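You operate a simulated robot arm through the tools that you are given. There is no shell and no other tool. Be economical: measure what you need, move in short steps, check, and stop when the job is done.

The job below is to be done with a simulated two-armed robot. You get a single attempt, and the scene is never put back.

## Task
Wipe up the spill on the top of the front bench with the blue cloth and put it back.

The check looks at the end state, three seconds after you hand in, the way a careful person would. Anything else that was tipped, shoved, dropped, spilled or broken makes it a failure. Flat cloth is picked up by pressing the open fingertips on it (5 to 10 N) and closing them slowly along it; thin cloth reads only 2 to 8 mm in the jaws.

## Robot
Two 7-joint arms with two-finger parallel grippers on one trunk, on a base that drives. Base frame: it is fixed to the floor where the robot stands at the start and does not move with it; the origin is under the middle of the robot, x ahead of it, y to its left, z up; the surface under the hand at the start is at about z = 760. Lengths are in mm, angles in degrees, forces in N, time in s.
The left shoulder is at the start at [155, 174, 979], the right one opposite. With the tool pointing down near the work surface each hand reaches from about 400 to 800 mm from the robot's upright axis, wherever it stands, measured 20 degrees to its own side. Payload 3.6 kg a hand.
The TCP of each hand is the grasp point between the finger pads, 30 mm short of the fingertips. In the tool frame z runs along the fingers and y along their closing line. The gripper opens to 110 mm. The fingers are 20 mm wide and 10 mm thick; the gripper's body (48 by 112 mm) begins 55 mm behind the TCP.
Orientation is that of the tool frame in the base frame, as a unit quaternion [x, y, z, w]. With the fingers straight down and closing along the base's y, the tool's x points along the base's -x, its y along +y and its z along -z.

## Interface
- The arms move only by the tool apply_moves. It takes "left_increments", "right_increments" or both (then of equal length, played together; a hand with none holds still); each is a list that holds one entry, the list of rows, each a list of 7 numbers: the shift along the tool's x, y, z in units of 30 mm (1.0 is 30 mm), then the turn, a rotation vector about the tool's x, y, z in units of 6 degrees (1.0 is 6 degrees), then the finger opening in mm, from 0 to 110. In form: [[[x, y, z, ax, ay, az, jaw], ...]]. A call has 1 to 10 rows; each row shifts and turns the commanded pose from where the row before left it, along the tool's axes as they then stand. A call with a number of a shift or a turn outside -1 to 1 is refused whole. A row lasts 0.2 s, in which the tool goes at most 50 mm and 8.6 degrees; a call with a longer step from one row to the next is refused whole, and so is a gripper value outside its range. A pose out of reach is approached as far as the arm can. The call stops where the force on the tool passes 40 N (or 10 N more than at its start, if that is more) or the arm is blocked; 0.2 s more then pass. Each finger travels about 153 mm/s and halts on what it meets, pressing with about 39 N; the grip force reading is that of the motor and also rises with nothing between the fingers. The clock runs only during rows and for 0.2 s after the last one: add rows that do not move to give the fingers time. It gives the time, the measured TCP pose, the force on the tool (base axes), the opening and the grip force at its end, in the units of the frame above (readings bear some noise), with the torque about the TCP (base axes, N m) and any sound that the robot's microphone picked up, and new pictures: "views" is both (left out), scene, wrist or none (wrist: the cameras of the hands that moved).
- Cameras (640 x 400 px; columns grow to the right, rows downward): "scene" is now at [272.7, 15.5, 1142.4]; the picture's right is [0.15, -0.99, -0.00], its down [-0.68, -0.11, -0.73] and it looks along [0.72, 0.11, -0.69] (base axes); focal length 214 px, centre (320, 200). "left" rides on the left gripper at [73, -17, -103] in its tool frame; the picture's right is [0.23, 0.97, 0.00], its down [-0.76, 0.18, -0.62] and it looks along [-0.61, 0.14, 0.78] (tool axes); focal length 222 px, centre (320, 200). "right" rides on the right gripper at [72, 17, -103] in its tool frame; the picture's right is [-0.23, 0.97, 0.00], its down [-0.76, -0.18, -0.62] and it looks along [-0.61, -0.14, 0.78] (tool axes); focal length 222 px, centre (320, 200). There is no depth. A picture from a camera that has moved, and an enlarged one, comes with that camera's place and axes in the base frame and with its lens. The place of the scene camera against the robot may be out by one fixed shift of up to 12 mm in any direction.
- lift_body(by): slides the trunk up (or, below 0, down) by that many mm; the arms and the scene camera ride with it, the base frame stays. It gives what a move gives, with no picture.
- steer(legs): drives the robot by 1 to 6 legs, each [ahead, left, turn to the left] in mm, mm and degrees, along the robot's own axes; the way and the turn of a leg run together, so that a leg with both is an arc; at most 1500 mm and 180 degrees a leg. The arms and the cameras ride along, it lands a little off, and it stops where it bumps. It gives what a move gives, and a new picture of the scene camera.
- turn_head(pan, tilt): turns the head with the scene camera to pan (to the left, within 86 degrees either way) and tilt (down, from -29 to 69), counted from straight ahead of the robot. It gives what a move gives, and a new picture of the scene camera.
- close_up(camera, box): a new picture of the part [left, top, right, bottom] of that camera's present view, enlarged. The clock stands still meanwhile.
- job_done(): hands the job in; it is judged then, once.

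Work in short steps. Places have to be worked out from the pictures, the camera data and where the tool is seen: move nearer, look again, correct. Check each grasp and each placing, and mend what went wrong. You have 120 turns and 260 pictures in all, those below and enlarged ones among them. Open the grippers and draw the arms clear of the work before you hand the job in, unless the task says otherwise; then end with one line.

The tools are called after "Request:" by a JSON object that holds its "name" and its "arguments". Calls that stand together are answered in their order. apply_moves: Moves the arms, as the interface text tells. Its arguments: {"type":"object","properties":{"left_increments":{"type":"array"},"right_increments":{"type":"array"},"views":{"type":"string","enum":["both","scene","wrist","none"]}},"required":[]} The other tools are called the same way: lift_body (by) slides the trunk up or down; steer (legs) drives the base; turn_head (pan, tilt) turns the head that bears the scene camera; close_up (camera, box) takes an enlarged picture of a part of a camera's view; job_done () hands the job in.

At the start:

```text
time_s: 0.0
left_position: [376.4, 166.2, 1026.1]
left_ee_rot: [-0.001, 1.0, 0.0, -0.001]
left_contact_force: [-0.1, -0.3, -0.2]
left_wrist_torque: [0.0, 0.01, -0.01]
left_finger_gap: 109.9
left_grasp_force: 0.1
right_position: [374.6, -171.0, 1010.7]
right_ee_rot: [0.001, 1.0, 0.0, -0.001]
right_contact_force: [-0.1, 0.6, 0.5]
right_wrist_torque: [0.0, 0.0, 0.01]
right_finger_gap: 110.1
right_grasp_force: 0.0
trunk travel left (down, up): [-100.0, 663.0]
robot x, y, heading: [1.4, -2.8, 0.0]
head pan, tilt: [8.8, 43.4]
```

scene: 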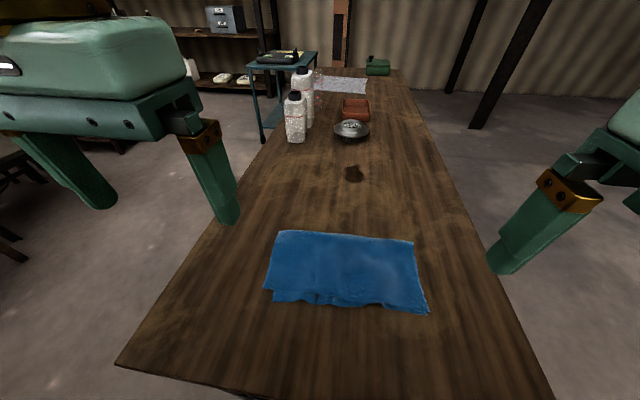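
right: 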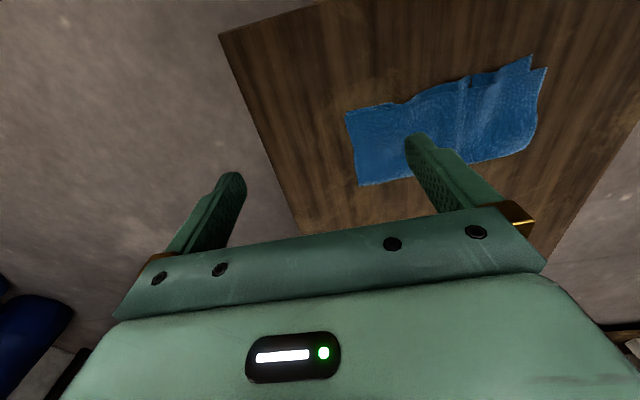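
left: 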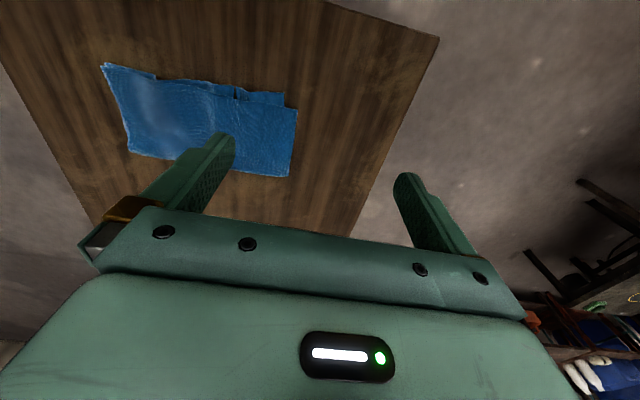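

I'll look closely at the stain and the cloth, and then look down at the gap between the robot and the bench.

Request:
{"name": "close_up", "arguments": {"camera": "scene", "box": [240, 60, 440, 185]}}

Request:
{"name": "close_up", "arguments": {"camera": "scene", "box": [240, 210, 450, 340]}}

Request:
{"name": "turn_head", "arguments": {"pan": 0, "tilt": 69}}

```text
3.20 times, centred on (340, 122) of scene
camera zoom: at [272.7, 15.5, 1142.4], right [0.15, -0.99, 0.0], down [-0.68, -0.11, -0.73], along [0.72, 0.11, -0.69], focal length 686 px, centre (256, 448)
```

zoom: 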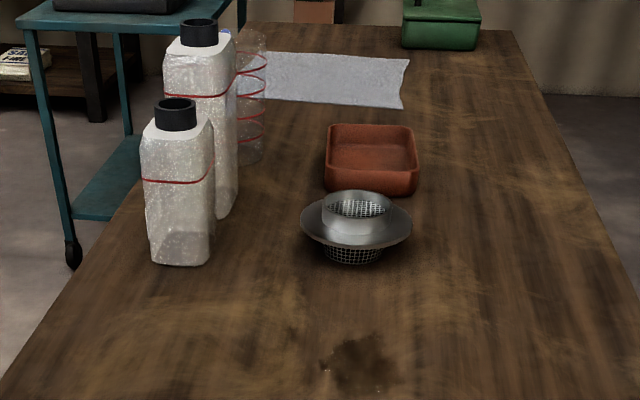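

```text
3.05 times, centred on (345, 275) of scene
camera zoom: at [272.7, 15.5, 1142.4], right [0.15, -0.99, 0.0], down [-0.68, -0.11, -0.73], along [0.72, 0.11, -0.69], focal length 654 px, centre (244, -29)
```

zoom: 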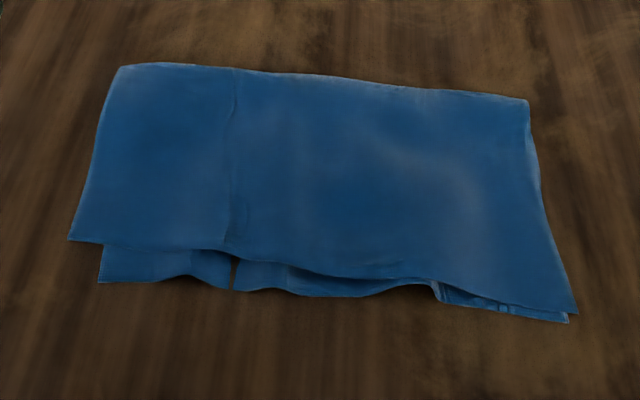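

```text
time_s: 0.9
left_position: [376.6, 167.1, 1025.8]
left_ee_rot: [-0.001, 1.0, -0.001, -0.001]
left_contact_force: [-0.5, 0.4, -0.6]
left_wrist_torque: [0.03, 0.0, 0.01]
left_finger_gap: 109.9
left_grasp_force: 0.1
right_position: [374.8, -171.1, 1010.0]
right_ee_rot: [0.0, 1.0, 0.0, -0.001]
right_contact_force: [0.4, 0.4, 0.0]
right_wrist_torque: [-0.04, -0.02, -0.01]
right_finger_gap: 110.1
right_grasp_force: 0.2
trunk travel left (down, up): [-100.0, 663.0]
robot x, y, heading: [-0.2, -0.4, -0.0]
head pan, tilt: [0.0, 68.8]
camera scene: at [247.1, 2.8, 1111.3], right [0.0, -1.0, 0.0], down [-0.93, 0.0, -0.36], along [0.36, 0.0, -0.93], focal length 214 px, centre (320, 200)
```

scene: 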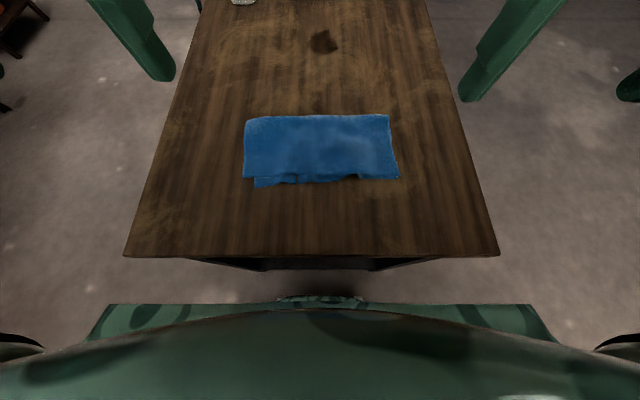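

The stain is at about x 760–850, y −45 to 27. The cloth is folded and covers about x 425–570, y ±145. The bench edge is about 80–100 mm ahead of the base, so I'll drive a short way forward to get enough reach.

Request:
{"name": "steer", "arguments": {"legs": [[60, 0, 0]]}}

```text
time_s: 1.9
left_position: [421.6, 165.8, 1026.6]
left_ee_rot: [-0.001, 1.0, 0.0, 0.0]
left_contact_force: [0.6, -0.2, 1.0]
left_wrist_torque: [0.0, 0.0, -0.02]
left_finger_gap: 110.1
left_grasp_force: 0.1
right_position: [420.1, -171.0, 1010.3]
right_ee_rot: [0.001, 1.0, 0.0, -0.001]
right_contact_force: [0.1, -0.3, 0.0]
right_wrist_torque: [0.01, -0.01, 0.01]
right_finger_gap: 110.1
right_grasp_force: 0.0
trunk travel left (down, up): [-100.0, 663.0]
robot x, y, heading: [43.5, -2.9, 0.0]
head pan, tilt: [0.0, 68.8]
stopped in leg 1: the robot was blocked; the commanded pose is now the measured one
camera scene: at [291.7, 2.8, 1111.7], right [0.0, -1.0, 0.0], down [-0.93, 0.0, -0.36], along [0.36, 0.0, -0.93], focal length 214 px, centre (320, 200)
```

scene: 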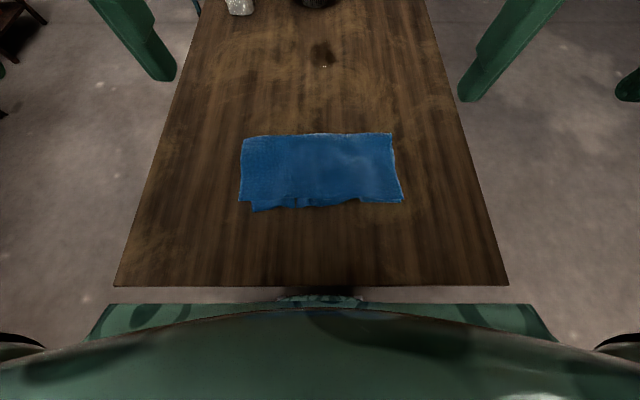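

The base bumped after 44 mm, but the bench edge still measures x≈286, so the bench hasn't moved. I'll back off a few mm and then bring both hands over the two sides of the cloth near its far edge.

Request:
{"name": "steer", "arguments": {"legs": [[-6, 0, 0]]}}

Request:
{"name": "apply_moves", "arguments": {"left_increments": [[[-0.63, -0.31, 0.92, 0, 0, 0, 50], [-0.63, -0.31, 0.92, 0, 0, 0, 50], [-0.63, -0.31, 0.92, 0, 0, 0, 50], [-0.63, -0.31, 0.92, 0, 0, 0, 50], [-0.63, -0.31, 0.92, 0, 0, 0, 50], [-0.63, -0.31, 0.92, 0, 0, 0, 50]]], "right_increments": [[[-0.64, 0.34, 0.83, 0, 0, 0, 50], [-0.64, 0.34, 0.83, 0, 0, 0, 50], [-0.64, 0.34, 0.83, 0, 0, 0, 50], [-0.64, 0.34, 0.83, 0, 0, 0, 50], [-0.64, 0.34, 0.83, 0, 0, 0, 50], [-0.64, 0.34, 0.83, 0, 0, 0, 50]]]}}

```text
time_s: 2.7
left_position: [415.9, 167.7, 1024.5]
left_ee_rot: [-0.001, 1.0, -0.001, -0.001]
left_contact_force: [0.1, -0.2, 0.5]
left_wrist_torque: [0.01, 0.02, -0.01]
left_finger_gap: 110.0
left_grasp_force: 0.0
right_position: [414.7, -170.4, 1010.7]
right_ee_rot: [0.0, 1.0, -0.001, -0.002]
right_contact_force: [-0.2, 0.1, 1.1]
right_wrist_torque: [0.01, 0.0, 0.01]
right_finger_gap: 110.2
right_grasp_force: 0.1
trunk travel left (down, up): [-100.0, 663.0]
robot x, y, heading: [42.4, 2.2, -0.0]
head pan, tilt: [0.0, 68.8]
camera scene: at [286.4, 2.8, 1111.4], right [0.0, -1.0, 0.0], down [-0.93, 0.0, -0.36], along [0.36, 0.0, -0.93], focal length 214 px, centre (320, 200)
```

scene: 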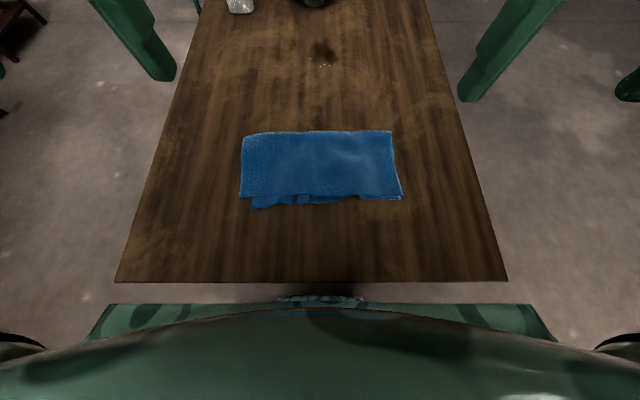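

```text
time_s: 4.1
left_position: [531.6, 112.1, 858.6]
left_ee_rot: [-0.002, 1.0, 0.0, -0.001]
left_contact_force: [-1.0, -0.7, -0.4]
left_wrist_torque: [-0.03, 0.0, -0.03]
left_finger_gap: 50.0
left_grasp_force: 0.2
right_position: [530.1, -109.8, 859.7]
right_ee_rot: [0.0, 1.0, 0.0, -0.001]
right_contact_force: [-0.1, -0.3, 0.1]
right_wrist_torque: [-0.02, 0.02, 0.0]
right_finger_gap: 49.8
right_grasp_force: 0.1
trunk travel left (down, up): [-100.0, 663.0]
robot x, y, heading: [41.3, 2.1, -0.2]
head pan, tilt: [0.0, 68.8]
camera scene: at [287.8, 2.8, 1111.0], right [0.0, -1.0, 0.0], down [-0.93, 0.0, -0.36], along [0.36, 0.0, -0.93], focal length 214 px, centre (320, 200)
camera right: at [459.5, -93.7, 961.8], right [0.23, 0.97, 0.0], down [0.76, -0.18, 0.62], along [0.6, -0.14, -0.78], focal length 222 px, centre (320, 200)
camera left: at [458.9, 93.2, 962.9], right [-0.23, 0.97, 0.0], down [0.76, 0.18, 0.62], along [0.6, 0.14, -0.78], focal length 222 px, centre (320, 200)
```

scene: 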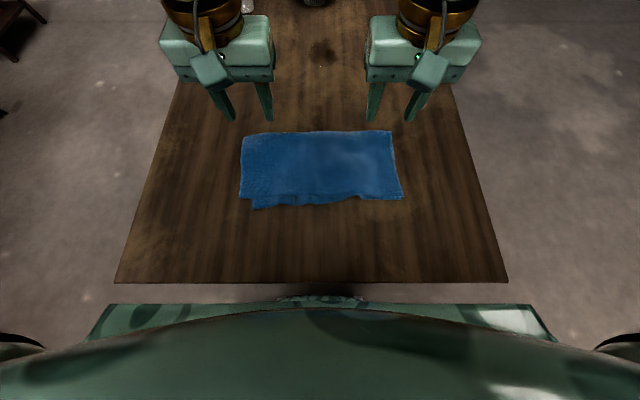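
right: 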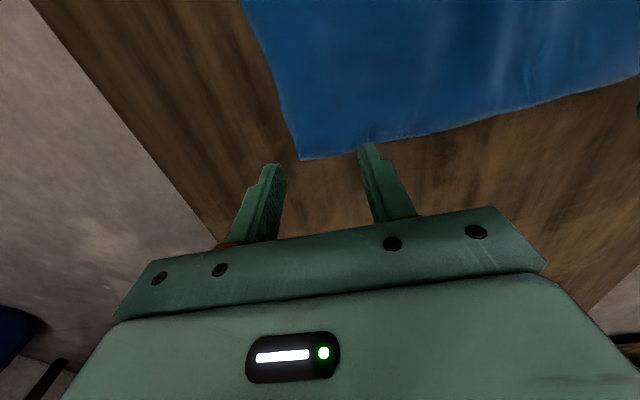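
left: 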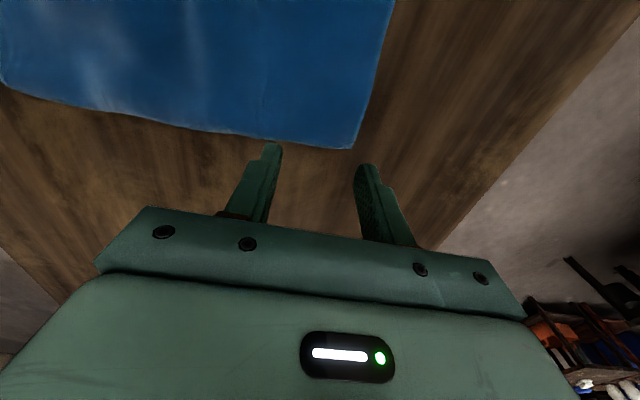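

From the wrist views, the far corners are near (545, 145) on the left and (558, −137) on the right. I'll shift so all the fingers land on cloth and come down to just above it.

Request:
{"name": "apply_moves", "arguments": {"left_increments": [[[0.2, -0.03, 0.6, 0, 0, 0, 44], [0.15, -0.03, 0.6, 0, 0, 0, 44], [0, 0, 0.6, 0, 0, 0, 44]]], "right_increments": [[[0.2, 0.1, 0.6, 0, 0, 0, 44], [0.15, 0.1, 0.6, 0, 0, 0, 44], [0, 0, 0.6, 0, 0, 0, 44]]]}}

```text
time_s: 4.9
left_position: [519.5, 108.6, 803.9]
left_ee_rot: [0.0, 1.0, -0.001, -0.002]
left_contact_force: [-0.2, 0.5, 0.1]
left_wrist_torque: [-0.02, -0.01, 0.02]
left_finger_gap: 44.2
left_grasp_force: 0.0
right_position: [518.5, -104.0, 806.2]
right_ee_rot: [0.0, 1.0, 0.001, -0.002]
right_contact_force: [-0.4, 0.4, 0.0]
right_wrist_torque: [0.01, 0.02, 0.02]
right_finger_gap: 43.9
right_grasp_force: 0.0
trunk travel left (down, up): [-100.0, 663.0]
robot x, y, heading: [37.2, -1.7, -0.0]
head pan, tilt: [0.0, 68.8]
camera scene: at [287.4, 2.8, 1111.1], right [0.0, -1.0, 0.0], down [-0.93, 0.0, -0.36], along [0.36, 0.0, -0.93], focal length 214 px, centre (320, 200)
camera right: at [448.3, -87.5, 908.7], right [0.23, 0.97, 0.0], down [0.76, -0.18, 0.62], along [0.6, -0.14, -0.78], focal length 222 px, centre (320, 200)
camera left: at [448.0, 92.0, 909.1], right [-0.23, 0.97, 0.0], down [0.76, 0.18, 0.62], along [0.6, 0.14, -0.78], focal length 222 px, centre (320, 200)
```

scene: 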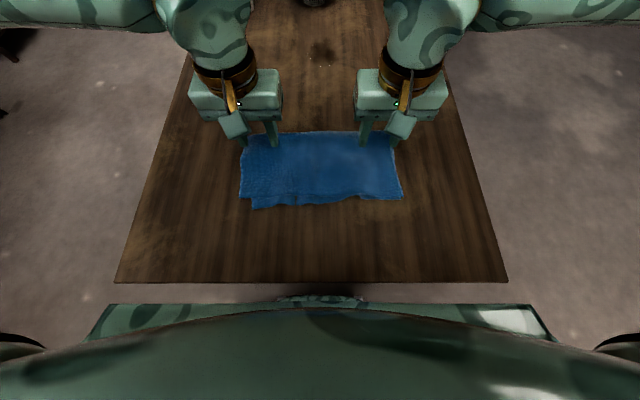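
right: 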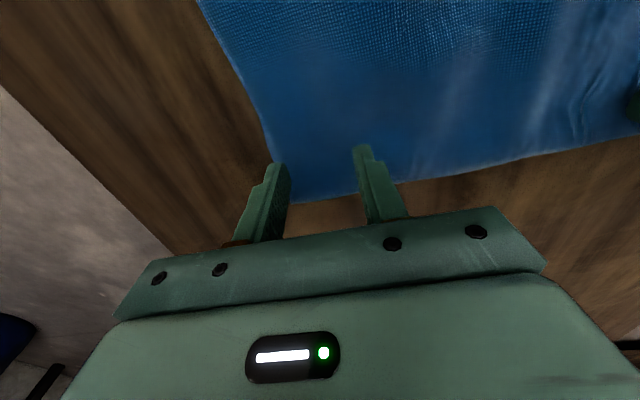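
left: 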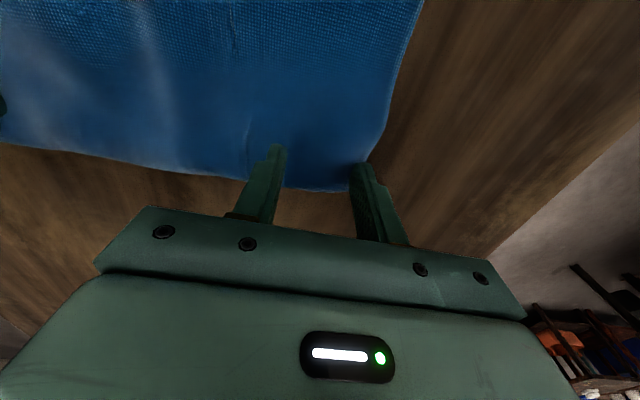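

The outer fingers sit right on the cloth's edge, so I'll move both hands inward about 9 mm and creep down.

Request:
{"name": "apply_moves", "arguments": {"left_increments": [[[0.1, -0.3, 0, 0, 0, 0, 44], [0, 0, 0.2, 0, 0, 0, 44], [0, 0, 0.15, 0, 0, 0, 44]]], "right_increments": [[[0.1, 0.3, 0, 0, 0, 0, 44], [0, 0, 0.25, 0, 0, 0, 44], [0, 0, 0.15, 0, 0, 0, 44]]], "views": "wrist"}}

```text
time_s: 5.7
left_position: [515.6, 100.2, 795.3]
left_ee_rot: [-0.001, 1.0, -0.001, -0.002]
left_contact_force: [-0.2, -0.6, -0.1]
left_wrist_torque: [-0.01, -0.03, 0.0]
left_finger_gap: 44.0
left_grasp_force: 0.0
right_position: [515.7, -94.4, 795.5]
right_ee_rot: [0.001, 1.0, 0.0, -0.001]
right_contact_force: [0.5, 0.0, -1.0]
right_wrist_torque: [-0.03, 0.03, 0.01]
right_finger_gap: 44.0
right_grasp_force: 0.1
trunk travel left (down, up): [-100.0, 663.0]
robot x, y, heading: [40.9, 2.7, 0.0]
head pan, tilt: [0.0, 68.8]
camera right: at [445.2, -78.7, 897.2], right [0.23, 0.97, 0.0], down [0.76, -0.18, 0.62], along [0.6, -0.14, -0.78], focal length 222 px, centre (320, 200)
camera left: at [444.1, 82.6, 899.0], right [-0.23, 0.97, 0.0], down [0.76, 0.18, 0.62], along [0.6, 0.14, -0.78], focal length 222 px, centre (320, 200)
```

right: 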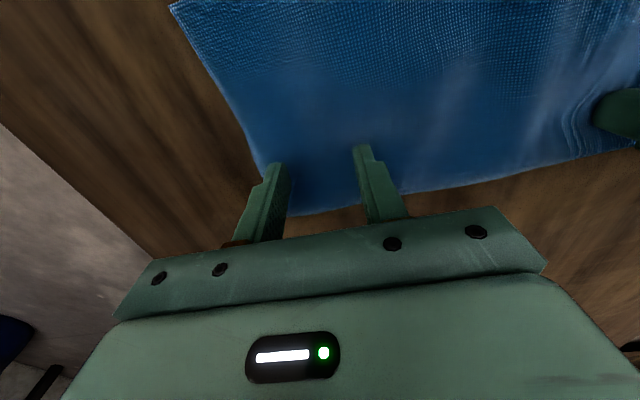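
left: 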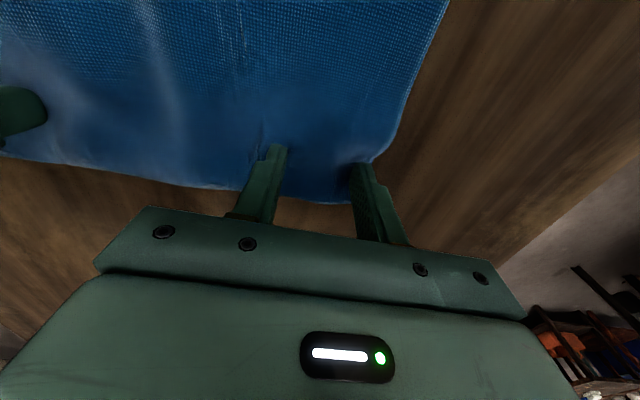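

Still no contact at z=795, so I'll keep creeping down.

Request:
{"name": "apply_moves", "arguments": {"left_increments": [[[0, 0, 0.1, 0, 0, 0, 44], [0, 0, 0, 0, 0, 0, 44]]], "right_increments": [[[0, 0, 0.1, 0, 0, 0, 44], [0, 0, 0, 0, 0, 0, 44]]], "views": "none"}}

Request:
{"name": "apply_moves", "arguments": {"left_increments": [[[0, 0, 0.07, 0, 0, 0, 44], [0, 0, 0, 0, 0, 0, 44]]], "right_increments": [[[0, 0, 0.07, 0, 0, 0, 44], [0, 0, 0, 0, 0, 0, 44]]], "views": "none"}}

```text
time_s: 6.3
left_position: [515.4, 100.5, 792.3]
left_ee_rot: [-0.002, 1.0, -0.001, -0.001]
left_contact_force: [1.0, -0.4, 7.4]
left_wrist_torque: [0.18, -0.07, -0.03]
left_finger_gap: 44.2
left_grasp_force: 0.1
right_position: [516.1, -95.1, 791.9]
right_ee_rot: [0.0, 1.0, 0.0, -0.001]
right_contact_force: [1.2, -0.3, 6.8]
right_wrist_torque: [-0.23, 0.0, 0.07]
right_finger_gap: 44.1
right_grasp_force: 0.1
trunk travel left (down, up): [-100.0, 663.0]
robot x, y, heading: [40.1, 0.7, -0.4]
head pan, tilt: [0.0, 68.8]
```

```text
time_s: 6.9
left_position: [515.3, 99.8, 791.6]
left_ee_rot: [-0.001, 1.0, -0.001, 0.001]
left_contact_force: [5.5, 0.8, 22.0]
left_wrist_torque: [0.6, -0.18, -0.14]
left_finger_gap: 43.9
left_grasp_force: 0.1
right_position: [515.1, -93.8, 792.3]
right_ee_rot: [0.0, 1.0, 0.0, 0.001]
right_contact_force: [6.4, -0.9, 27.0]
right_wrist_torque: [-0.73, -0.18, 0.18]
right_finger_gap: 44.2
right_grasp_force: 0.0
trunk travel left (down, up): [-100.0, 663.0]
robot x, y, heading: [38.7, 1.1, 0.0]
head pan, tilt: [0.0, 68.8]
```

Contact is at z≈792, but 22–27 N is too much. I'll ease up about 2 mm to get roughly 8 N and close the fingers slowly.

Request:
{"name": "apply_moves", "arguments": {"left_increments": [[[0, 0, -0.06, 0, 0, 0, 44], [0, 0, 0, 0, 0, 0, 38], [0, 0, 0, 0, 0, 0, 32], [0, 0, 0, 0, 0, 0, 26], [0, 0, 0, 0, 0, 0, 20], [0, 0, 0, 0, 0, 0, 15], [0, 0, 0, 0, 0, 0, 10], [0, 0, 0, 0, 0, 0, 5], [0, 0, 0, 0, 0, 0, 0], [0, 0, 0, 0, 0, 0, 0]]], "right_increments": [[[0, 0, -0.07, 0, 0, 0, 44], [0, 0, 0, 0, 0, 0, 38], [0, 0, 0, 0, 0, 0, 32], [0, 0, 0, 0, 0, 0, 26], [0, 0, 0, 0, 0, 0, 20], [0, 0, 0, 0, 0, 0, 15], [0, 0, 0, 0, 0, 0, 10], [0, 0, 0, 0, 0, 0, 5], [0, 0, 0, 0, 0, 0, 0], [0, 0, 0, 0, 0, 0, 0]]]}}

```text
time_s: 9.1
left_position: [516.0, 100.7, 793.5]
left_ee_rot: [-0.001, 1.0, -0.001, -0.002]
left_contact_force: [0.4, -14.7, 10.5]
left_wrist_torque: [-0.41, 0.01, 0.14]
left_finger_gap: 2.5
left_grasp_force: 39.1
right_position: [515.3, -94.0, 792.5]
right_ee_rot: [-0.001, 1.0, 0.0, -0.001]
right_contact_force: [0.3, 14.6, 10.2]
right_wrist_torque: [0.34, -0.01, -0.07]
right_finger_gap: 2.1
right_grasp_force: 39.1
trunk travel left (down, up): [-100.0, 663.0]
robot x, y, heading: [39.6, -0.3, 0.0]
head pan, tilt: [0.0, 68.8]
camera scene: at [285.7, 2.8, 1111.6], right [0.0, -1.0, 0.0], down [-0.93, 0.0, -0.36], along [0.36, 0.0, -0.93], focal length 214 px, centre (320, 200)
camera right: at [444.0, -78.3, 894.9], right [0.23, 0.97, 0.0], down [0.76, -0.18, 0.62], along [0.61, -0.14, -0.78], focal length 222 px, centre (320, 200)
camera left: at [443.3, 82.6, 896.6], right [-0.23, 0.97, 0.0], down [0.76, 0.18, 0.62], along [0.61, 0.14, -0.78], focal length 222 px, centre (320, 200)
```

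scene: 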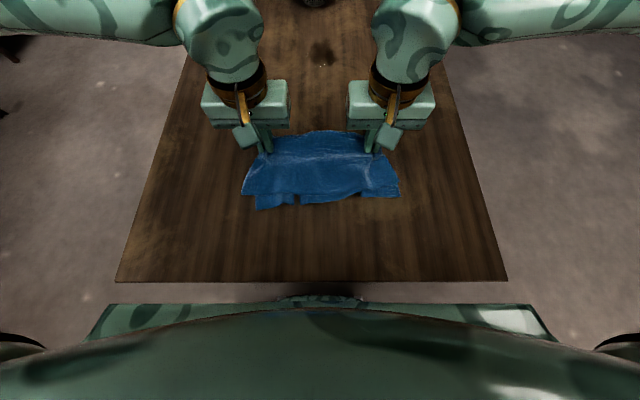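
right: 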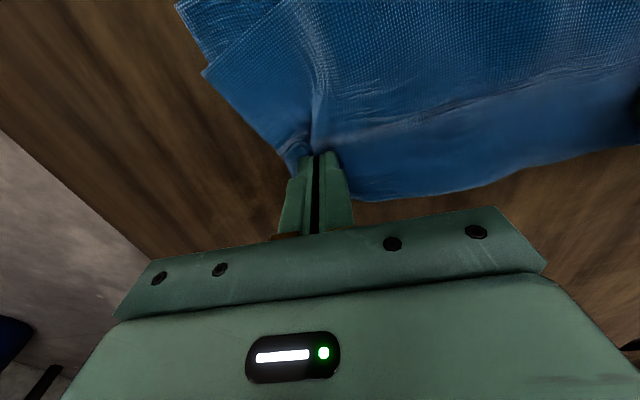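
left: 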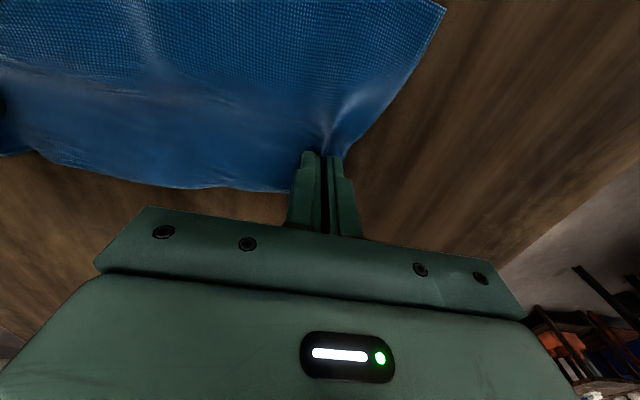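

Both hands hold the cloth (gaps 2.1 and 2.5 mm), and it's taut between them. I'll ease the tension, raise a few mm and slide the cloth towards the stain.

Request:
{"name": "apply_moves", "arguments": {"left_increments": [[[0, -0.12, -0.1, 0, 0, 0, 0], [0, 0, -0.15, 0, 0, 0, 0], [-0.5, 0, 0, 0, 0, 0, 0], [-0.5, 0, 0, 0, 0, 0, 0], [-0.5, 0, 0, 0, 0, 0, 0], [-0.5, 0, 0, 0, 0, 0, 0], [-0.5, 0, 0, 0, 0, 0, 0], [-0.5, 0, 0, 0, 0, 0, 0]]], "right_increments": [[[0, 0.12, -0.1, 0, 0, 0, 0], [0, 0, -0.15, 0, 0, 0, 0], [-0.5, 0, 0, 0, 0, 0, 0], [-0.5, 0, 0, 0, 0, 0, 0], [-0.5, 0, 0, 0, 0, 0, 0], [-0.5, 0, 0, 0, 0, 0, 0], [-0.5, 0, 0, 0, 0, 0, 0], [-0.5, 0, 0, 0, 0, 0, 0]]]}}

```text
time_s: 10.9
left_position: [606.4, 95.5, 798.8]
left_ee_rot: [-0.001, 1.0, -0.001, -0.001]
left_contact_force: [-1.2, -2.0, -0.2]
left_wrist_torque: [-0.08, 0.02, 0.03]
left_finger_gap: 2.5
left_grasp_force: 38.8
right_position: [605.2, -91.2, 797.8]
right_ee_rot: [0.0, 1.0, 0.0, -0.001]
right_contact_force: [-0.1, 2.4, 0.3]
right_wrist_torque: [0.06, 0.03, -0.04]
right_finger_gap: 2.1
right_grasp_force: 38.7
trunk travel left (down, up): [-100.0, 663.0]
robot x, y, heading: [39.8, 0.7, -0.0]
head pan, tilt: [0.0, 68.8]
camera scene: at [287.3, 2.8, 1111.2], right [0.0, -1.0, 0.0], down [-0.93, 0.0, -0.36], along [0.36, 0.0, -0.93], focal length 214 px, centre (320, 200)
camera right: at [535.8, -74.9, 900.8], right [0.23, 0.97, 0.0], down [0.76, -0.18, 0.62], along [0.6, -0.14, -0.78], focal length 222 px, centre (320, 200)
camera left: at [535.2, 79.2, 902.6], right [-0.23, 0.97, 0.0], down [0.76, 0.18, 0.62], along [0.6, 0.14, -0.78], focal length 222 px, centre (320, 200)
```

scene: 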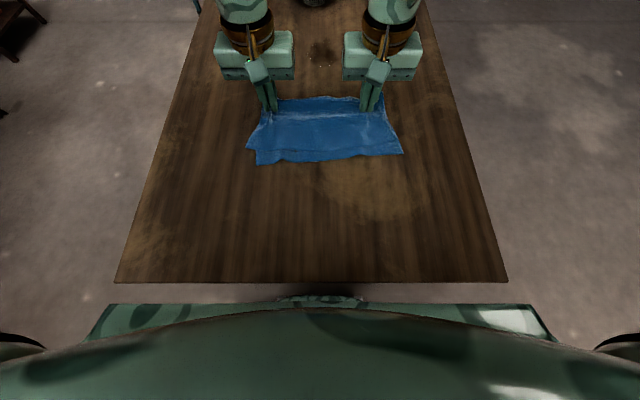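
right: 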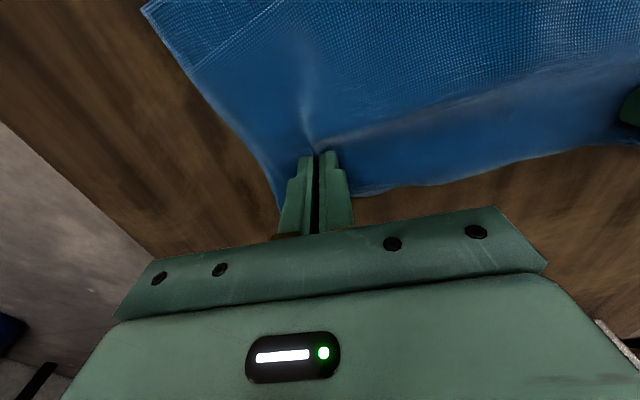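
left: 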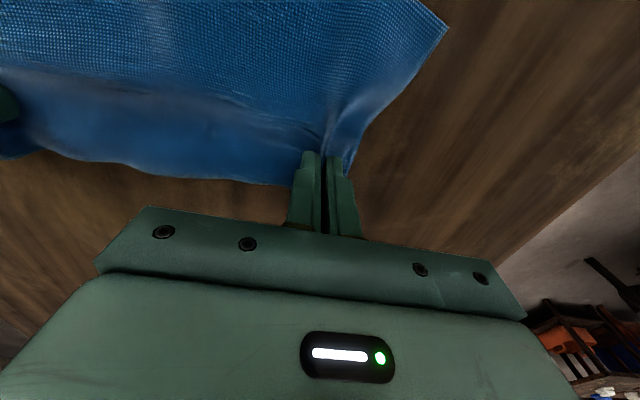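

The cloth slides flat and the grips hold. I'll carry on another 200 mm over the stain.

Request:
{"name": "apply_moves", "arguments": {"left_increments": [[[-0.66, 0, 0, 0, 0, 0, 0], [-0.66, 0, 0, 0, 0, 0, 0], [-0.66, 0, 0, 0, 0, 0, 0], [-0.66, 0, 0, 0, 0, 0, 0], [-0.66, 0, 0, 0, 0, 0, 0], [-0.66, 0, 0, 0, 0, 0, 0], [-0.66, 0, 0, 0, 0, 0, 0], [-0.66, 0, 0, 0, 0, 0, 0], [-0.66, 0, 0, 0, 0, 0, 0], [-0.66, 0, 0, 0, 0, 0, 0]]], "right_increments": [[[-0.66, 0, 0, 0, 0, 0, 0], [-0.66, 0, 0, 0, 0, 0, 0], [-0.66, 0, 0, 0, 0, 0, 0], [-0.66, 0, 0, 0, 0, 0, 0], [-0.66, 0, 0, 0, 0, 0, 0], [-0.66, 0, 0, 0, 0, 0, 0], [-0.66, 0, 0, 0, 0, 0, 0], [-0.66, 0, 0, 0, 0, 0, 0], [-0.66, 0, 0, 0, 0, 0, 0], [-0.66, 0, 0, 0, 0, 0, 0]]], "views": "wrist"}}

Request:
{"name": "turn_head", "arguments": {"pan": 0, "tilt": 45}}

```text
time_s: 13.1
left_position: [748.8, 102.7, 802.9]
left_ee_rot: [0.0, 1.0, -0.003, -0.003]
left_contact_force: [0.2, -37.9, 0.5]
left_wrist_torque: [-1.14, 0.01, 0.2]
left_finger_gap: 2.9
left_grasp_force: 39.0
left hand out of reach, approached as far as the arm can: row 8, 9, 10
right_position: [747.8, -96.7, 800.0]
right_ee_rot: [-0.002, 1.0, 0.003, -0.003]
right_contact_force: [0.0, 38.0, -0.5]
right_wrist_torque: [1.11, -0.04, -0.18]
right_finger_gap: 2.2
right_grasp_force: 38.9
right hand out of reach, approached as far as the arm can: row 8, 9, 10
trunk travel left (down, up): [-100.0, 663.0]
robot x, y, heading: [38.3, -1.6, 0.2]
head pan, tilt: [0.0, 68.8]
camera right: at [678.0, -82.6, 903.2], right [0.22, 0.97, 0.0], down [0.77, -0.18, 0.62], along [0.6, -0.14, -0.79], focal length 222 px, centre (320, 200)
camera left: at [676.8, 85.6, 906.1], right [-0.23, 0.97, -0.01], down [0.76, 0.18, 0.62], along [0.6, 0.14, -0.79], focal length 222 px, centre (320, 200)
```

right: 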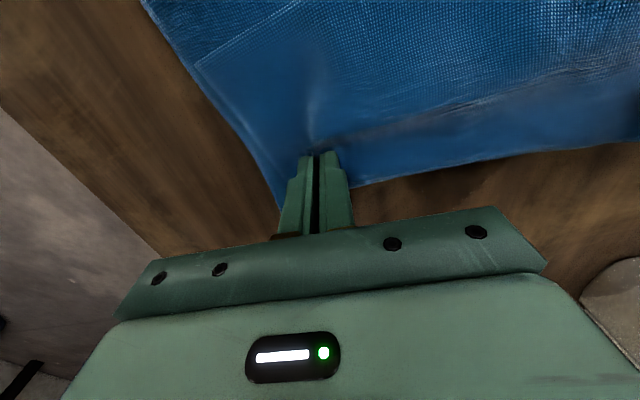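
left: 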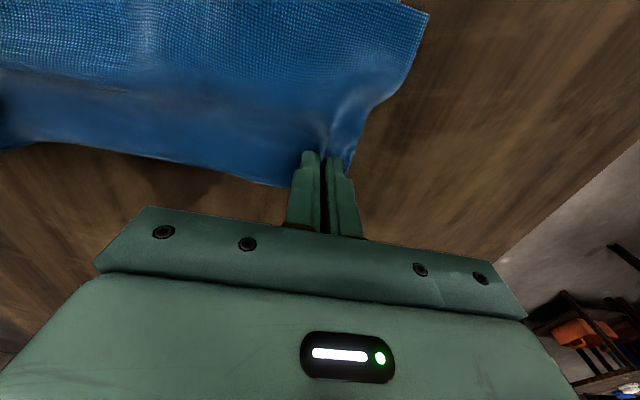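

```text
time_s: 14.0
left_position: [748.7, 102.4, 802.1]
left_ee_rot: [0.0, 1.0, -0.003, -0.002]
left_contact_force: [0.8, -38.5, 0.4]
left_wrist_torque: [-1.19, 0.0, 0.22]
left_finger_gap: 2.8
left_grasp_force: 39.0
right_position: [748.6, -98.1, 799.9]
right_ee_rot: [-0.001, 1.0, 0.003, -0.003]
right_contact_force: [-0.6, 39.0, 0.1]
right_wrist_torque: [1.14, -0.02, -0.16]
right_finger_gap: 2.4
right_grasp_force: 39.0
trunk travel left (down, up): [-100.0, 663.0]
robot x, y, heading: [40.6, -0.7, -0.2]
head pan, tilt: [0.0, 45.0]
camera scene: at [312.6, 2.8, 1140.0], right [0.0, -1.0, 0.0], down [-0.71, 0.0, -0.71], along [0.71, 0.0, -0.71], focal length 214 px, centre (320, 200)
```

scene: 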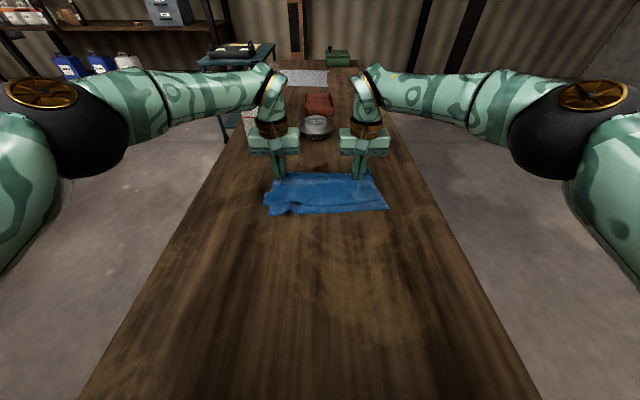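

The arms reached full stretch at x≈748 and spread slightly, which pulled the cloth tight at 38 N. I'll step back and inward to release that, and then see where the commanded pose is.

Request:
{"name": "apply_moves", "arguments": {"left_increments": [[[0.5, -0.1, 0, 0, 0, 0, 0], [0.7, 0, 0, 0, 0, 0, 0], [0.7, 0, 0, 0, 0, 0, 0]]], "right_increments": [[[0.5, 0.1, 0, 0, 0, 0, 0], [0.7, 0, 0, 0, 0, 0, 0], [0.7, 0, 0, 0, 0, 0, 0]]], "views": "none"}}

```text
time_s: 14.8
left_position: [692.0, 101.3, 801.6]
left_ee_rot: [-0.001, 1.0, 0.0, -0.001]
left_contact_force: [0.4, -30.8, 0.2]
left_wrist_torque: [-0.92, -0.02, 0.18]
left_finger_gap: 3.1
left_grasp_force: 38.8
right_position: [692.3, -97.3, 801.2]
right_ee_rot: [-0.001, 1.0, 0.0, -0.002]
right_contact_force: [-0.4, 31.2, -0.5]
right_wrist_torque: [0.91, 0.0, -0.11]
right_finger_gap: 2.6
right_grasp_force: 39.1
trunk travel left (down, up): [-100.0, 663.0]
robot x, y, heading: [38.7, -3.0, 0.0]
head pan, tilt: [0.0, 45.0]
```

The commanded pose follows the measured one. I'll slacken the cloth inward, tilt the fingers about 30° forward to gain reach, and look.

Request:
{"name": "apply_moves", "arguments": {"left_increments": [[[0, -0.2, 0, 0, 0, 0, 0], [0, 0, 0, 0, -1, 0, 0], [0, 0, 0, 0, -1, 0, 0], [0, 0, 0, 0, -1, 0, 0], [0, 0, 0, 0, -1, 0, 0], [0, 0, 0, 0, -1, 0, 0]]], "right_increments": [[[0, 0.2, 0, 0, 0, 0, 0], [0, 0, 0, 0, -1, 0, 0], [0, 0, 0, 0, -1, 0, 0], [0, 0, 0, 0, -1, 0, 0], [0, 0, 0, 0, -1, 0, 0], [0, 0, 0, 0, -1, 0, 0]]]}}

```text
time_s: 16.2
left_position: [693.0, 95.8, 800.5]
left_ee_rot: [-0.001, 0.966, -0.001, 0.258]
left_contact_force: [-1.2, -2.4, 1.0]
left_wrist_torque: [-0.11, 0.02, 0.03]
left_finger_gap: 2.5
left_grasp_force: 39.1
right_position: [693.0, -92.4, 801.5]
right_ee_rot: [0.0, 0.966, 0.0, 0.258]
right_contact_force: [0.6, 1.6, 0.6]
right_wrist_torque: [0.04, -0.02, -0.02]
right_finger_gap: 2.1
right_grasp_force: 38.4
trunk travel left (down, up): [-100.0, 663.0]
robot x, y, heading: [39.8, -1.0, -0.0]
head pan, tilt: [0.0, 45.0]
camera scene: at [312.4, 2.9, 1140.2], right [0.0, -1.0, 0.0], down [-0.71, 0.0, -0.71], along [0.71, 0.0, -0.71], focal length 214 px, centre (320, 200)
camera right: at [580.6, -75.7, 853.1], right [0.2, 0.97, 0.11], down [0.35, -0.18, 0.92], along [0.92, -0.14, -0.38], focal length 222 px, centre (320, 200)
camera left: at [578.7, 78.2, 855.6], right [-0.2, 0.97, -0.11], down [0.35, 0.18, 0.92], along [0.92, 0.14, -0.38], focal length 222 px, centre (320, 200)
```

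scene: 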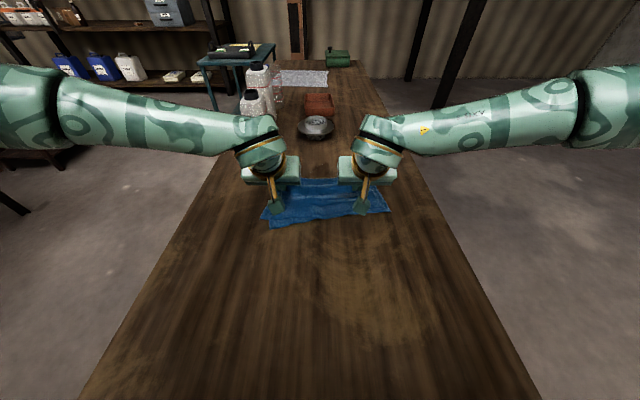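
right: 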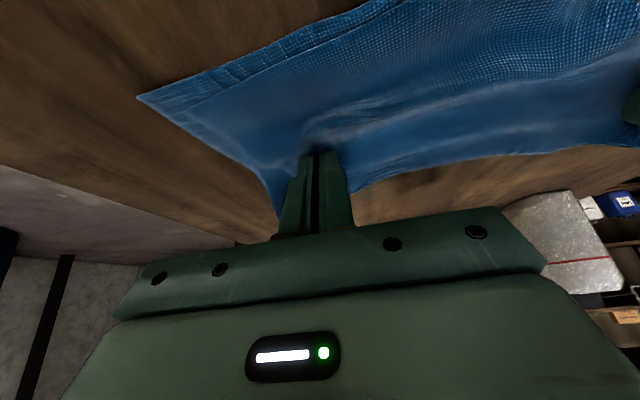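
left: 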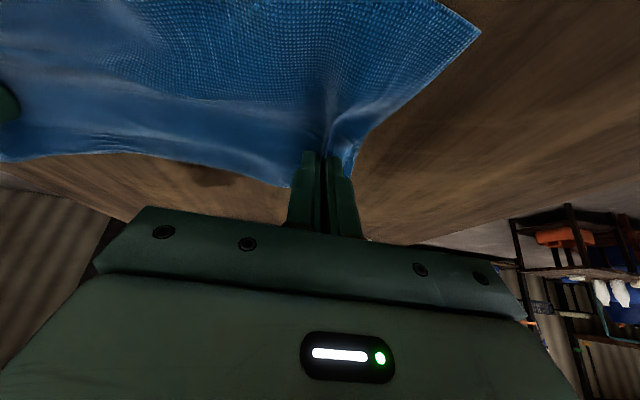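

Tension is released and the tilt worked; the stain is visible just ahead. I'll push on about 125 mm, a little lower.

Request:
{"name": "apply_moves", "arguments": {"left_increments": [[[-0.395, 0, 0.38, 0, 0, 0, 0], [-0.462, 0, 0.267, 0, 0, 0, 0], [-0.462, 0, 0.267, 0, 0, 0, 0], [-0.462, 0, 0.267, 0, 0, 0, 0], [-0.462, 0, 0.267, 0, 0, 0, 0], [-0.462, 0, 0.267, 0, 0, 0, 0], [-0.462, 0, 0.267, 0, 0, 0, 0]]], "right_increments": [[[-0.395, 0, 0.38, 0, 0, 0, 0], [-0.462, 0, 0.267, 0, 0, 0, 0], [-0.462, 0, 0.267, 0, 0, 0, 0], [-0.462, 0, 0.267, 0, 0, 0, 0], [-0.462, 0, 0.267, 0, 0, 0, 0], [-0.462, 0, 0.267, 0, 0, 0, 0], [-0.462, 0, 0.267, 0, 0, 0, 0]]]}}

```text
time_s: 17.8
left_position: [804.5, 96.2, 797.4]
left_ee_rot: [-0.001, 0.966, 0.0, 0.258]
left_contact_force: [-0.2, -2.8, 1.6]
left_wrist_torque: [-0.09, 0.08, 0.0]
left_finger_gap: 2.0
left_grasp_force: 38.5
right_position: [806.3, -92.2, 796.4]
right_ee_rot: [-0.001, 0.966, 0.001, 0.257]
right_contact_force: [-1.0, 3.2, -0.3]
right_wrist_torque: [0.08, -0.02, 0.05]
right_finger_gap: 2.3
right_grasp_force: 39.0
trunk travel left (down, up): [-100.0, 663.0]
robot x, y, heading: [41.5, 0.7, 0.0]
head pan, tilt: [0.0, 45.0]
camera scene: at [312.6, 2.8, 1140.1], right [0.0, -1.0, 0.0], down [-0.71, 0.0, -0.71], along [0.71, 0.0, -0.71], focal length 214 px, centre (320, 200)
camera right: at [693.0, -75.4, 848.4], right [0.2, 0.97, 0.11], down [0.35, -0.18, 0.92], along [0.92, -0.14, -0.38], focal length 222 px, centre (320, 200)
camera left: at [691.1, 79.1, 851.7], right [-0.2, 0.97, -0.11], down [0.35, 0.18, 0.92], along [0.92, 0.14, -0.38], focal length 222 px, centre (320, 200)
```

scene: 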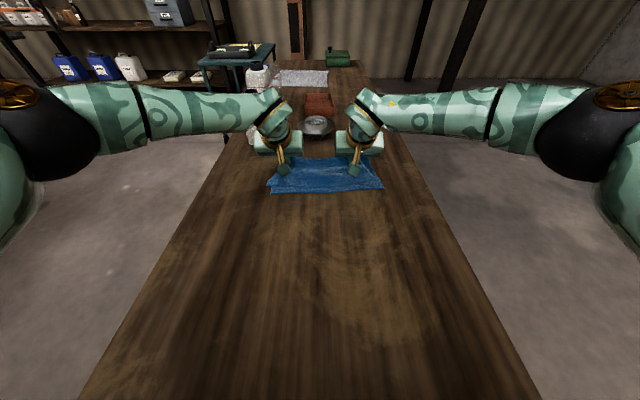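
right: 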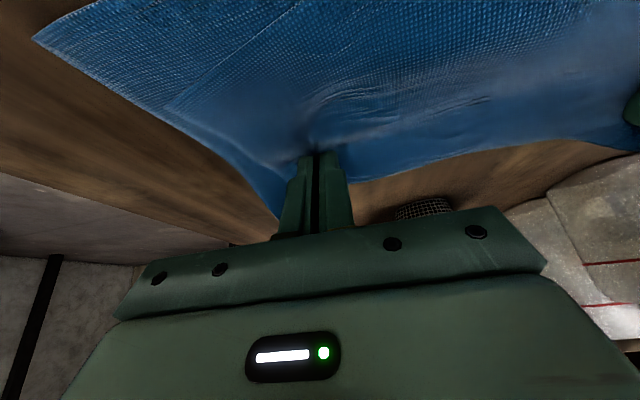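
left: 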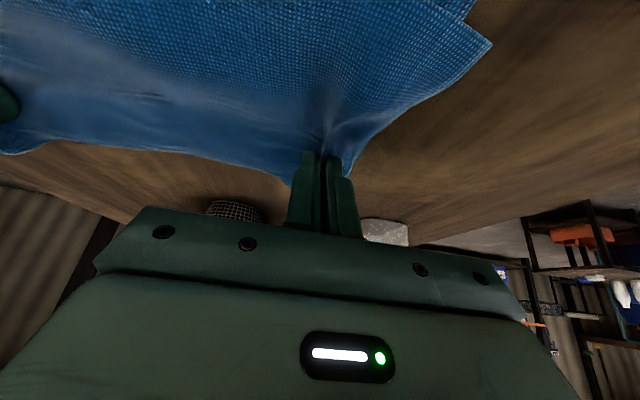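

The stain is now covered, and the strainer is still well ahead at x≈1000. I'll wipe a bit further forward, then slide back about 150 mm to check what's left.

Request:
{"name": "apply_moves", "arguments": {"left_increments": [[[-0.462, 0, 0.267, 0, 0, 0, 0], [-0.35, 0, 0.2, 0, 0, 0, 0], [0.462, 0, -0.267, 0, 0, 0, 0], [0.6, 0, -0.346, 0, 0, 0, 0], [0.6, 0, -0.346, 0, 0, 0, 0], [0.6, 0, -0.346, 0, 0, 0, 0], [0.6, 0, -0.346, 0, 0, 0, 0], [0.6, 0, -0.346, 0, 0, 0, 0], [0.6, 0, -0.346, 0, 0, 0, 0], [0.6, 0, -0.346, 0, 0, 0, 0]]], "right_increments": [[[-0.462, 0, 0.267, 0, 0, 0, 0], [-0.35, 0, 0.2, 0, 0, 0, 0], [0.462, 0, -0.267, 0, 0, 0, 0], [0.6, 0, -0.346, 0, 0, 0, 0], [0.6, 0, -0.346, 0, 0, 0, 0], [0.6, 0, -0.346, 0, 0, 0, 0], [0.6, 0, -0.346, 0, 0, 0, 0], [0.6, 0, -0.346, 0, 0, 0, 0], [0.6, 0, -0.346, 0, 0, 0, 0], [0.6, 0, -0.346, 0, 0, 0, 0]]]}}

```text
time_s: 20.0
left_position: [670.4, 95.1, 797.8]
left_ee_rot: [-0.002, 0.966, 0.001, 0.257]
left_contact_force: [-0.1, -2.2, -0.1]
left_wrist_torque: [-0.03, -0.03, 0.01]
left_finger_gap: 2.3
left_grasp_force: 38.7
right_position: [670.5, -92.7, 796.8]
right_ee_rot: [0.0, 0.966, 0.0, 0.257]
right_contact_force: [-0.4, 1.4, 0.8]
right_wrist_torque: [0.09, 0.02, -0.05]
right_finger_gap: 1.9
right_grasp_force: 39.4
trunk travel left (down, up): [-100.0, 663.0]
robot x, y, heading: [42.1, 1.7, -0.0]
head pan, tilt: [0.0, 45.0]
camera scene: at [312.2, 2.9, 1140.2], right [0.0, -1.0, 0.0], down [-0.71, 0.0, -0.71], along [0.71, 0.0, -0.71], focal length 214 px, centre (320, 200)
camera right: at [558.5, -76.0, 849.8], right [0.2, 0.97, 0.11], down [0.35, -0.18, 0.92], along [0.92, -0.14, -0.38], focal length 222 px, centre (320, 200)
camera left: at [557.0, 77.7, 852.3], right [-0.2, 0.97, -0.11], down [0.35, 0.18, 0.92], along [0.92, 0.14, -0.38], focal length 222 px, centre (320, 200)
```

scene: 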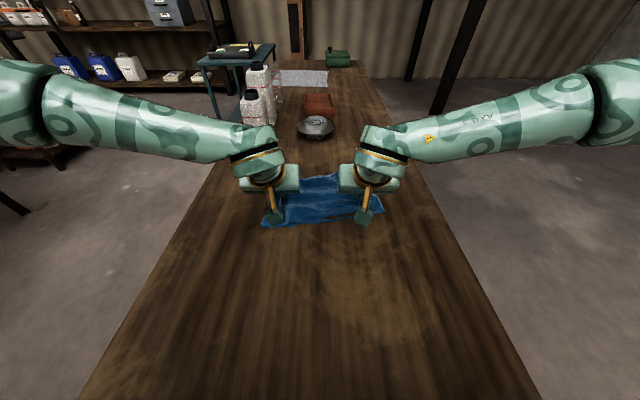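
right: 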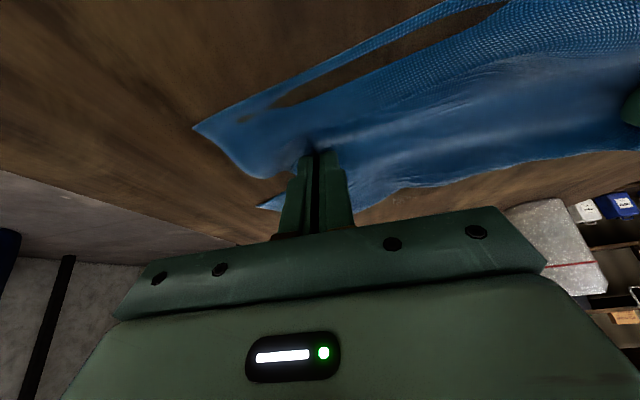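
left: 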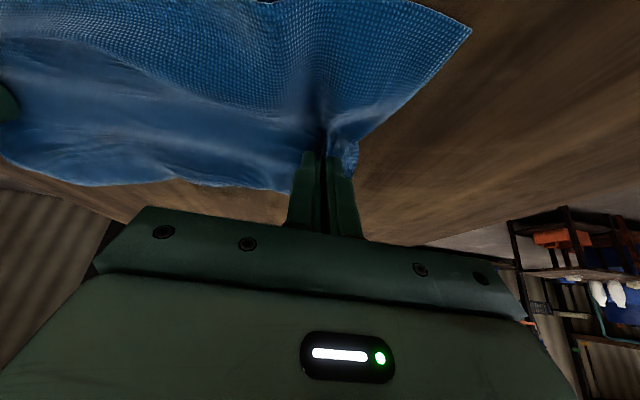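

I'll enlarge the stain area.

Request:
{"name": "close_up", "arguments": {"camera": "scene", "box": [240, 110, 400, 240]}}

Request:
{"name": "close_up", "arguments": {"camera": "left", "box": [0, 130, 300, 250]}}

```text
3.08 times, centred on (320, 175) of scene
camera zoom: at [312.2, 2.9, 1140.2], right [0.0, -1.0, 0.0], down [-0.71, 0.0, -0.71], along [0.71, 0.0, -0.71], focal length 660 px, centre (320, 277)
```

zoom: 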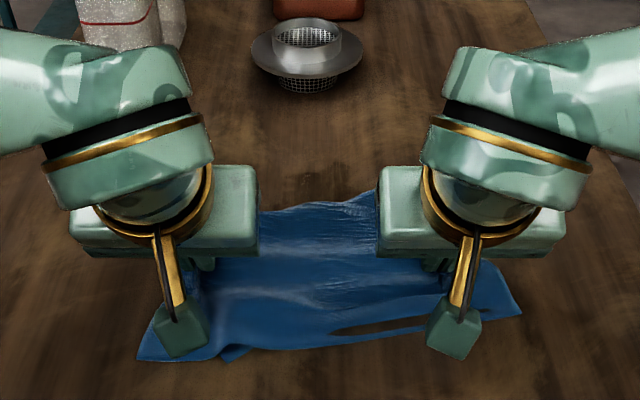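

```text
2.13 times, centred on (150, 190) of left
camera zoom: at [557.0, 77.7, 852.3], right [-0.2, 0.97, -0.11], down [0.35, 0.18, 0.92], along [0.92, 0.14, -0.38], focal length 474 px, centre (683, 221)
```

zoom: 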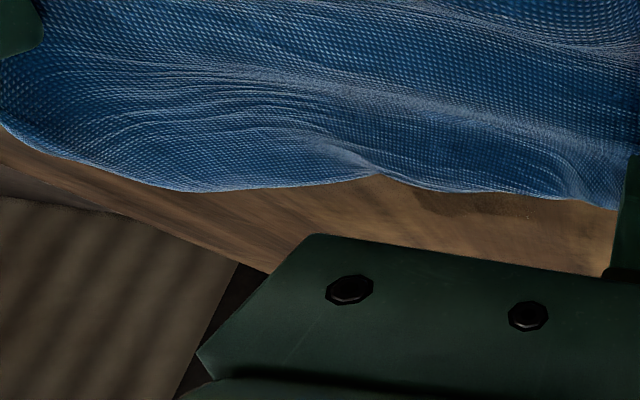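

The cloth's front still covers up to x≈790. I'll lift both hands and draw back so I can see the stain site clear.

Request:
{"name": "apply_moves", "arguments": {"left_increments": [[[-0.25, 0, -0.433, 0, 0, 0, 0], [-0.25, 0, -0.433, 0, 0, 0, 0], [0.039, 0, -0.6, 0, 0, 0, 0], [0.039, 0, -0.6, 0, 0, 0, 0], [0.039, 0, -0.6, 0, 0, 0, 0], [0.039, 0, -0.6, 0, 0, 0, 0], [0.289, 0, -0.6, 0, 0, 0, 0], [0.289, 0, -0.6, 0, 0, 0, 0], [0.5, 0, -0.3, 0, 0, 0, 0], [0.5, 0, -0.3, 0, 0, 0, 0]]], "right_increments": [[[-0.25, 0, -0.433, 0, 0, 0, 0], [-0.25, 0, -0.433, 0, 0, 0, 0], [0.039, 0, -0.6, 0, 0, 0, 0], [0.039, 0, -0.6, 0, 0, 0, 0], [0.039, 0, -0.6, 0, 0, 0, 0], [0.039, 0, -0.6, 0, 0, 0, 0], [0.289, 0, -0.6, 0, 0, 0, 0], [0.289, 0, -0.6, 0, 0, 0, 0], [0.5, 0, -0.3, 0, 0, 0, 0], [0.5, 0, -0.3, 0, 0, 0, 0]]]}}

Request:
{"name": "close_up", "arguments": {"camera": "scene", "box": [240, 110, 400, 240]}}

```text
time_s: 22.2
left_position: [563.2, 94.5, 912.2]
left_ee_rot: [-0.002, 0.966, -0.001, 0.257]
left_contact_force: [0.2, -0.8, 0.6]
left_wrist_torque: [0.01, -0.01, -0.03]
left_finger_gap: 2.2
left_grasp_force: 39.0
right_position: [564.0, -91.4, 909.4]
right_ee_rot: [0.001, 0.966, 0.0, 0.258]
right_contact_force: [-0.4, 0.2, -0.9]
right_wrist_torque: [0.01, 0.01, -0.01]
right_finger_gap: 2.3
right_grasp_force: 39.0
trunk travel left (down, up): [-100.0, 663.0]
robot x, y, heading: [36.9, 2.6, 0.2]
head pan, tilt: [0.0, 45.0]
camera scene: at [312.0, 2.8, 1140.3], right [0.0, -1.0, 0.0], down [-0.71, 0.0, -0.71], along [0.71, 0.0, -0.71], focal length 214 px, centre (320, 200)
camera right: at [451.1, -75.3, 962.7], right [0.2, 0.97, 0.11], down [0.35, -0.18, 0.92], along [0.92, -0.14, -0.38], focal length 222 px, centre (320, 200)
camera left: at [449.1, 77.2, 965.8], right [-0.2, 0.97, -0.11], down [0.35, 0.18, 0.92], along [0.92, 0.14, -0.38], focal length 222 px, centre (320, 200)
```

scene: 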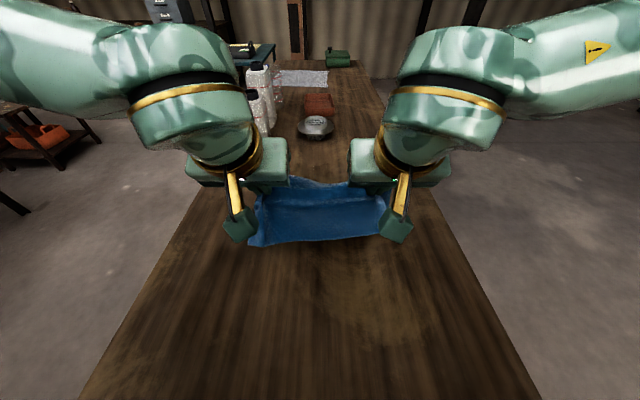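
right: 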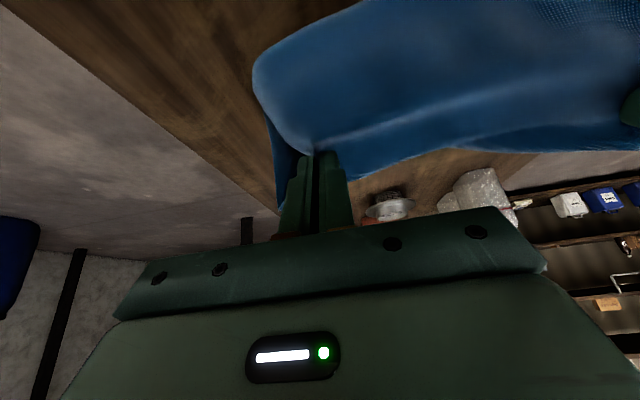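
left: 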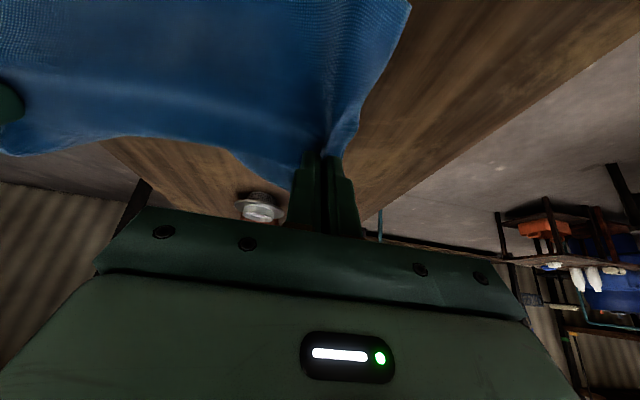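

```text
3.08 times, centred on (320, 175) of scene
camera zoom: at [312.0, 2.8, 1140.3], right [0.0, -1.0, 0.0], down [-0.71, 0.0, -0.71], along [0.71, 0.0, -0.71], focal length 660 px, centre (320, 277)
```

zoom: 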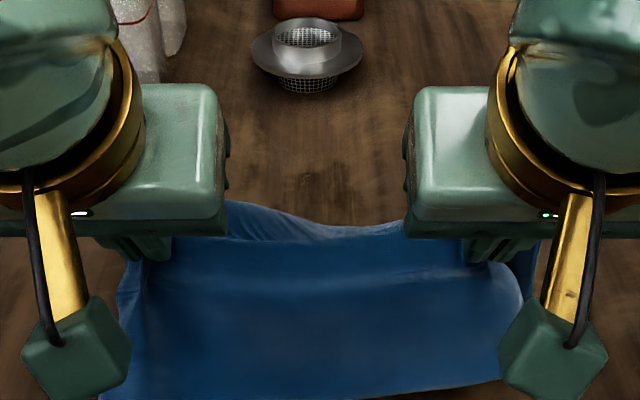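

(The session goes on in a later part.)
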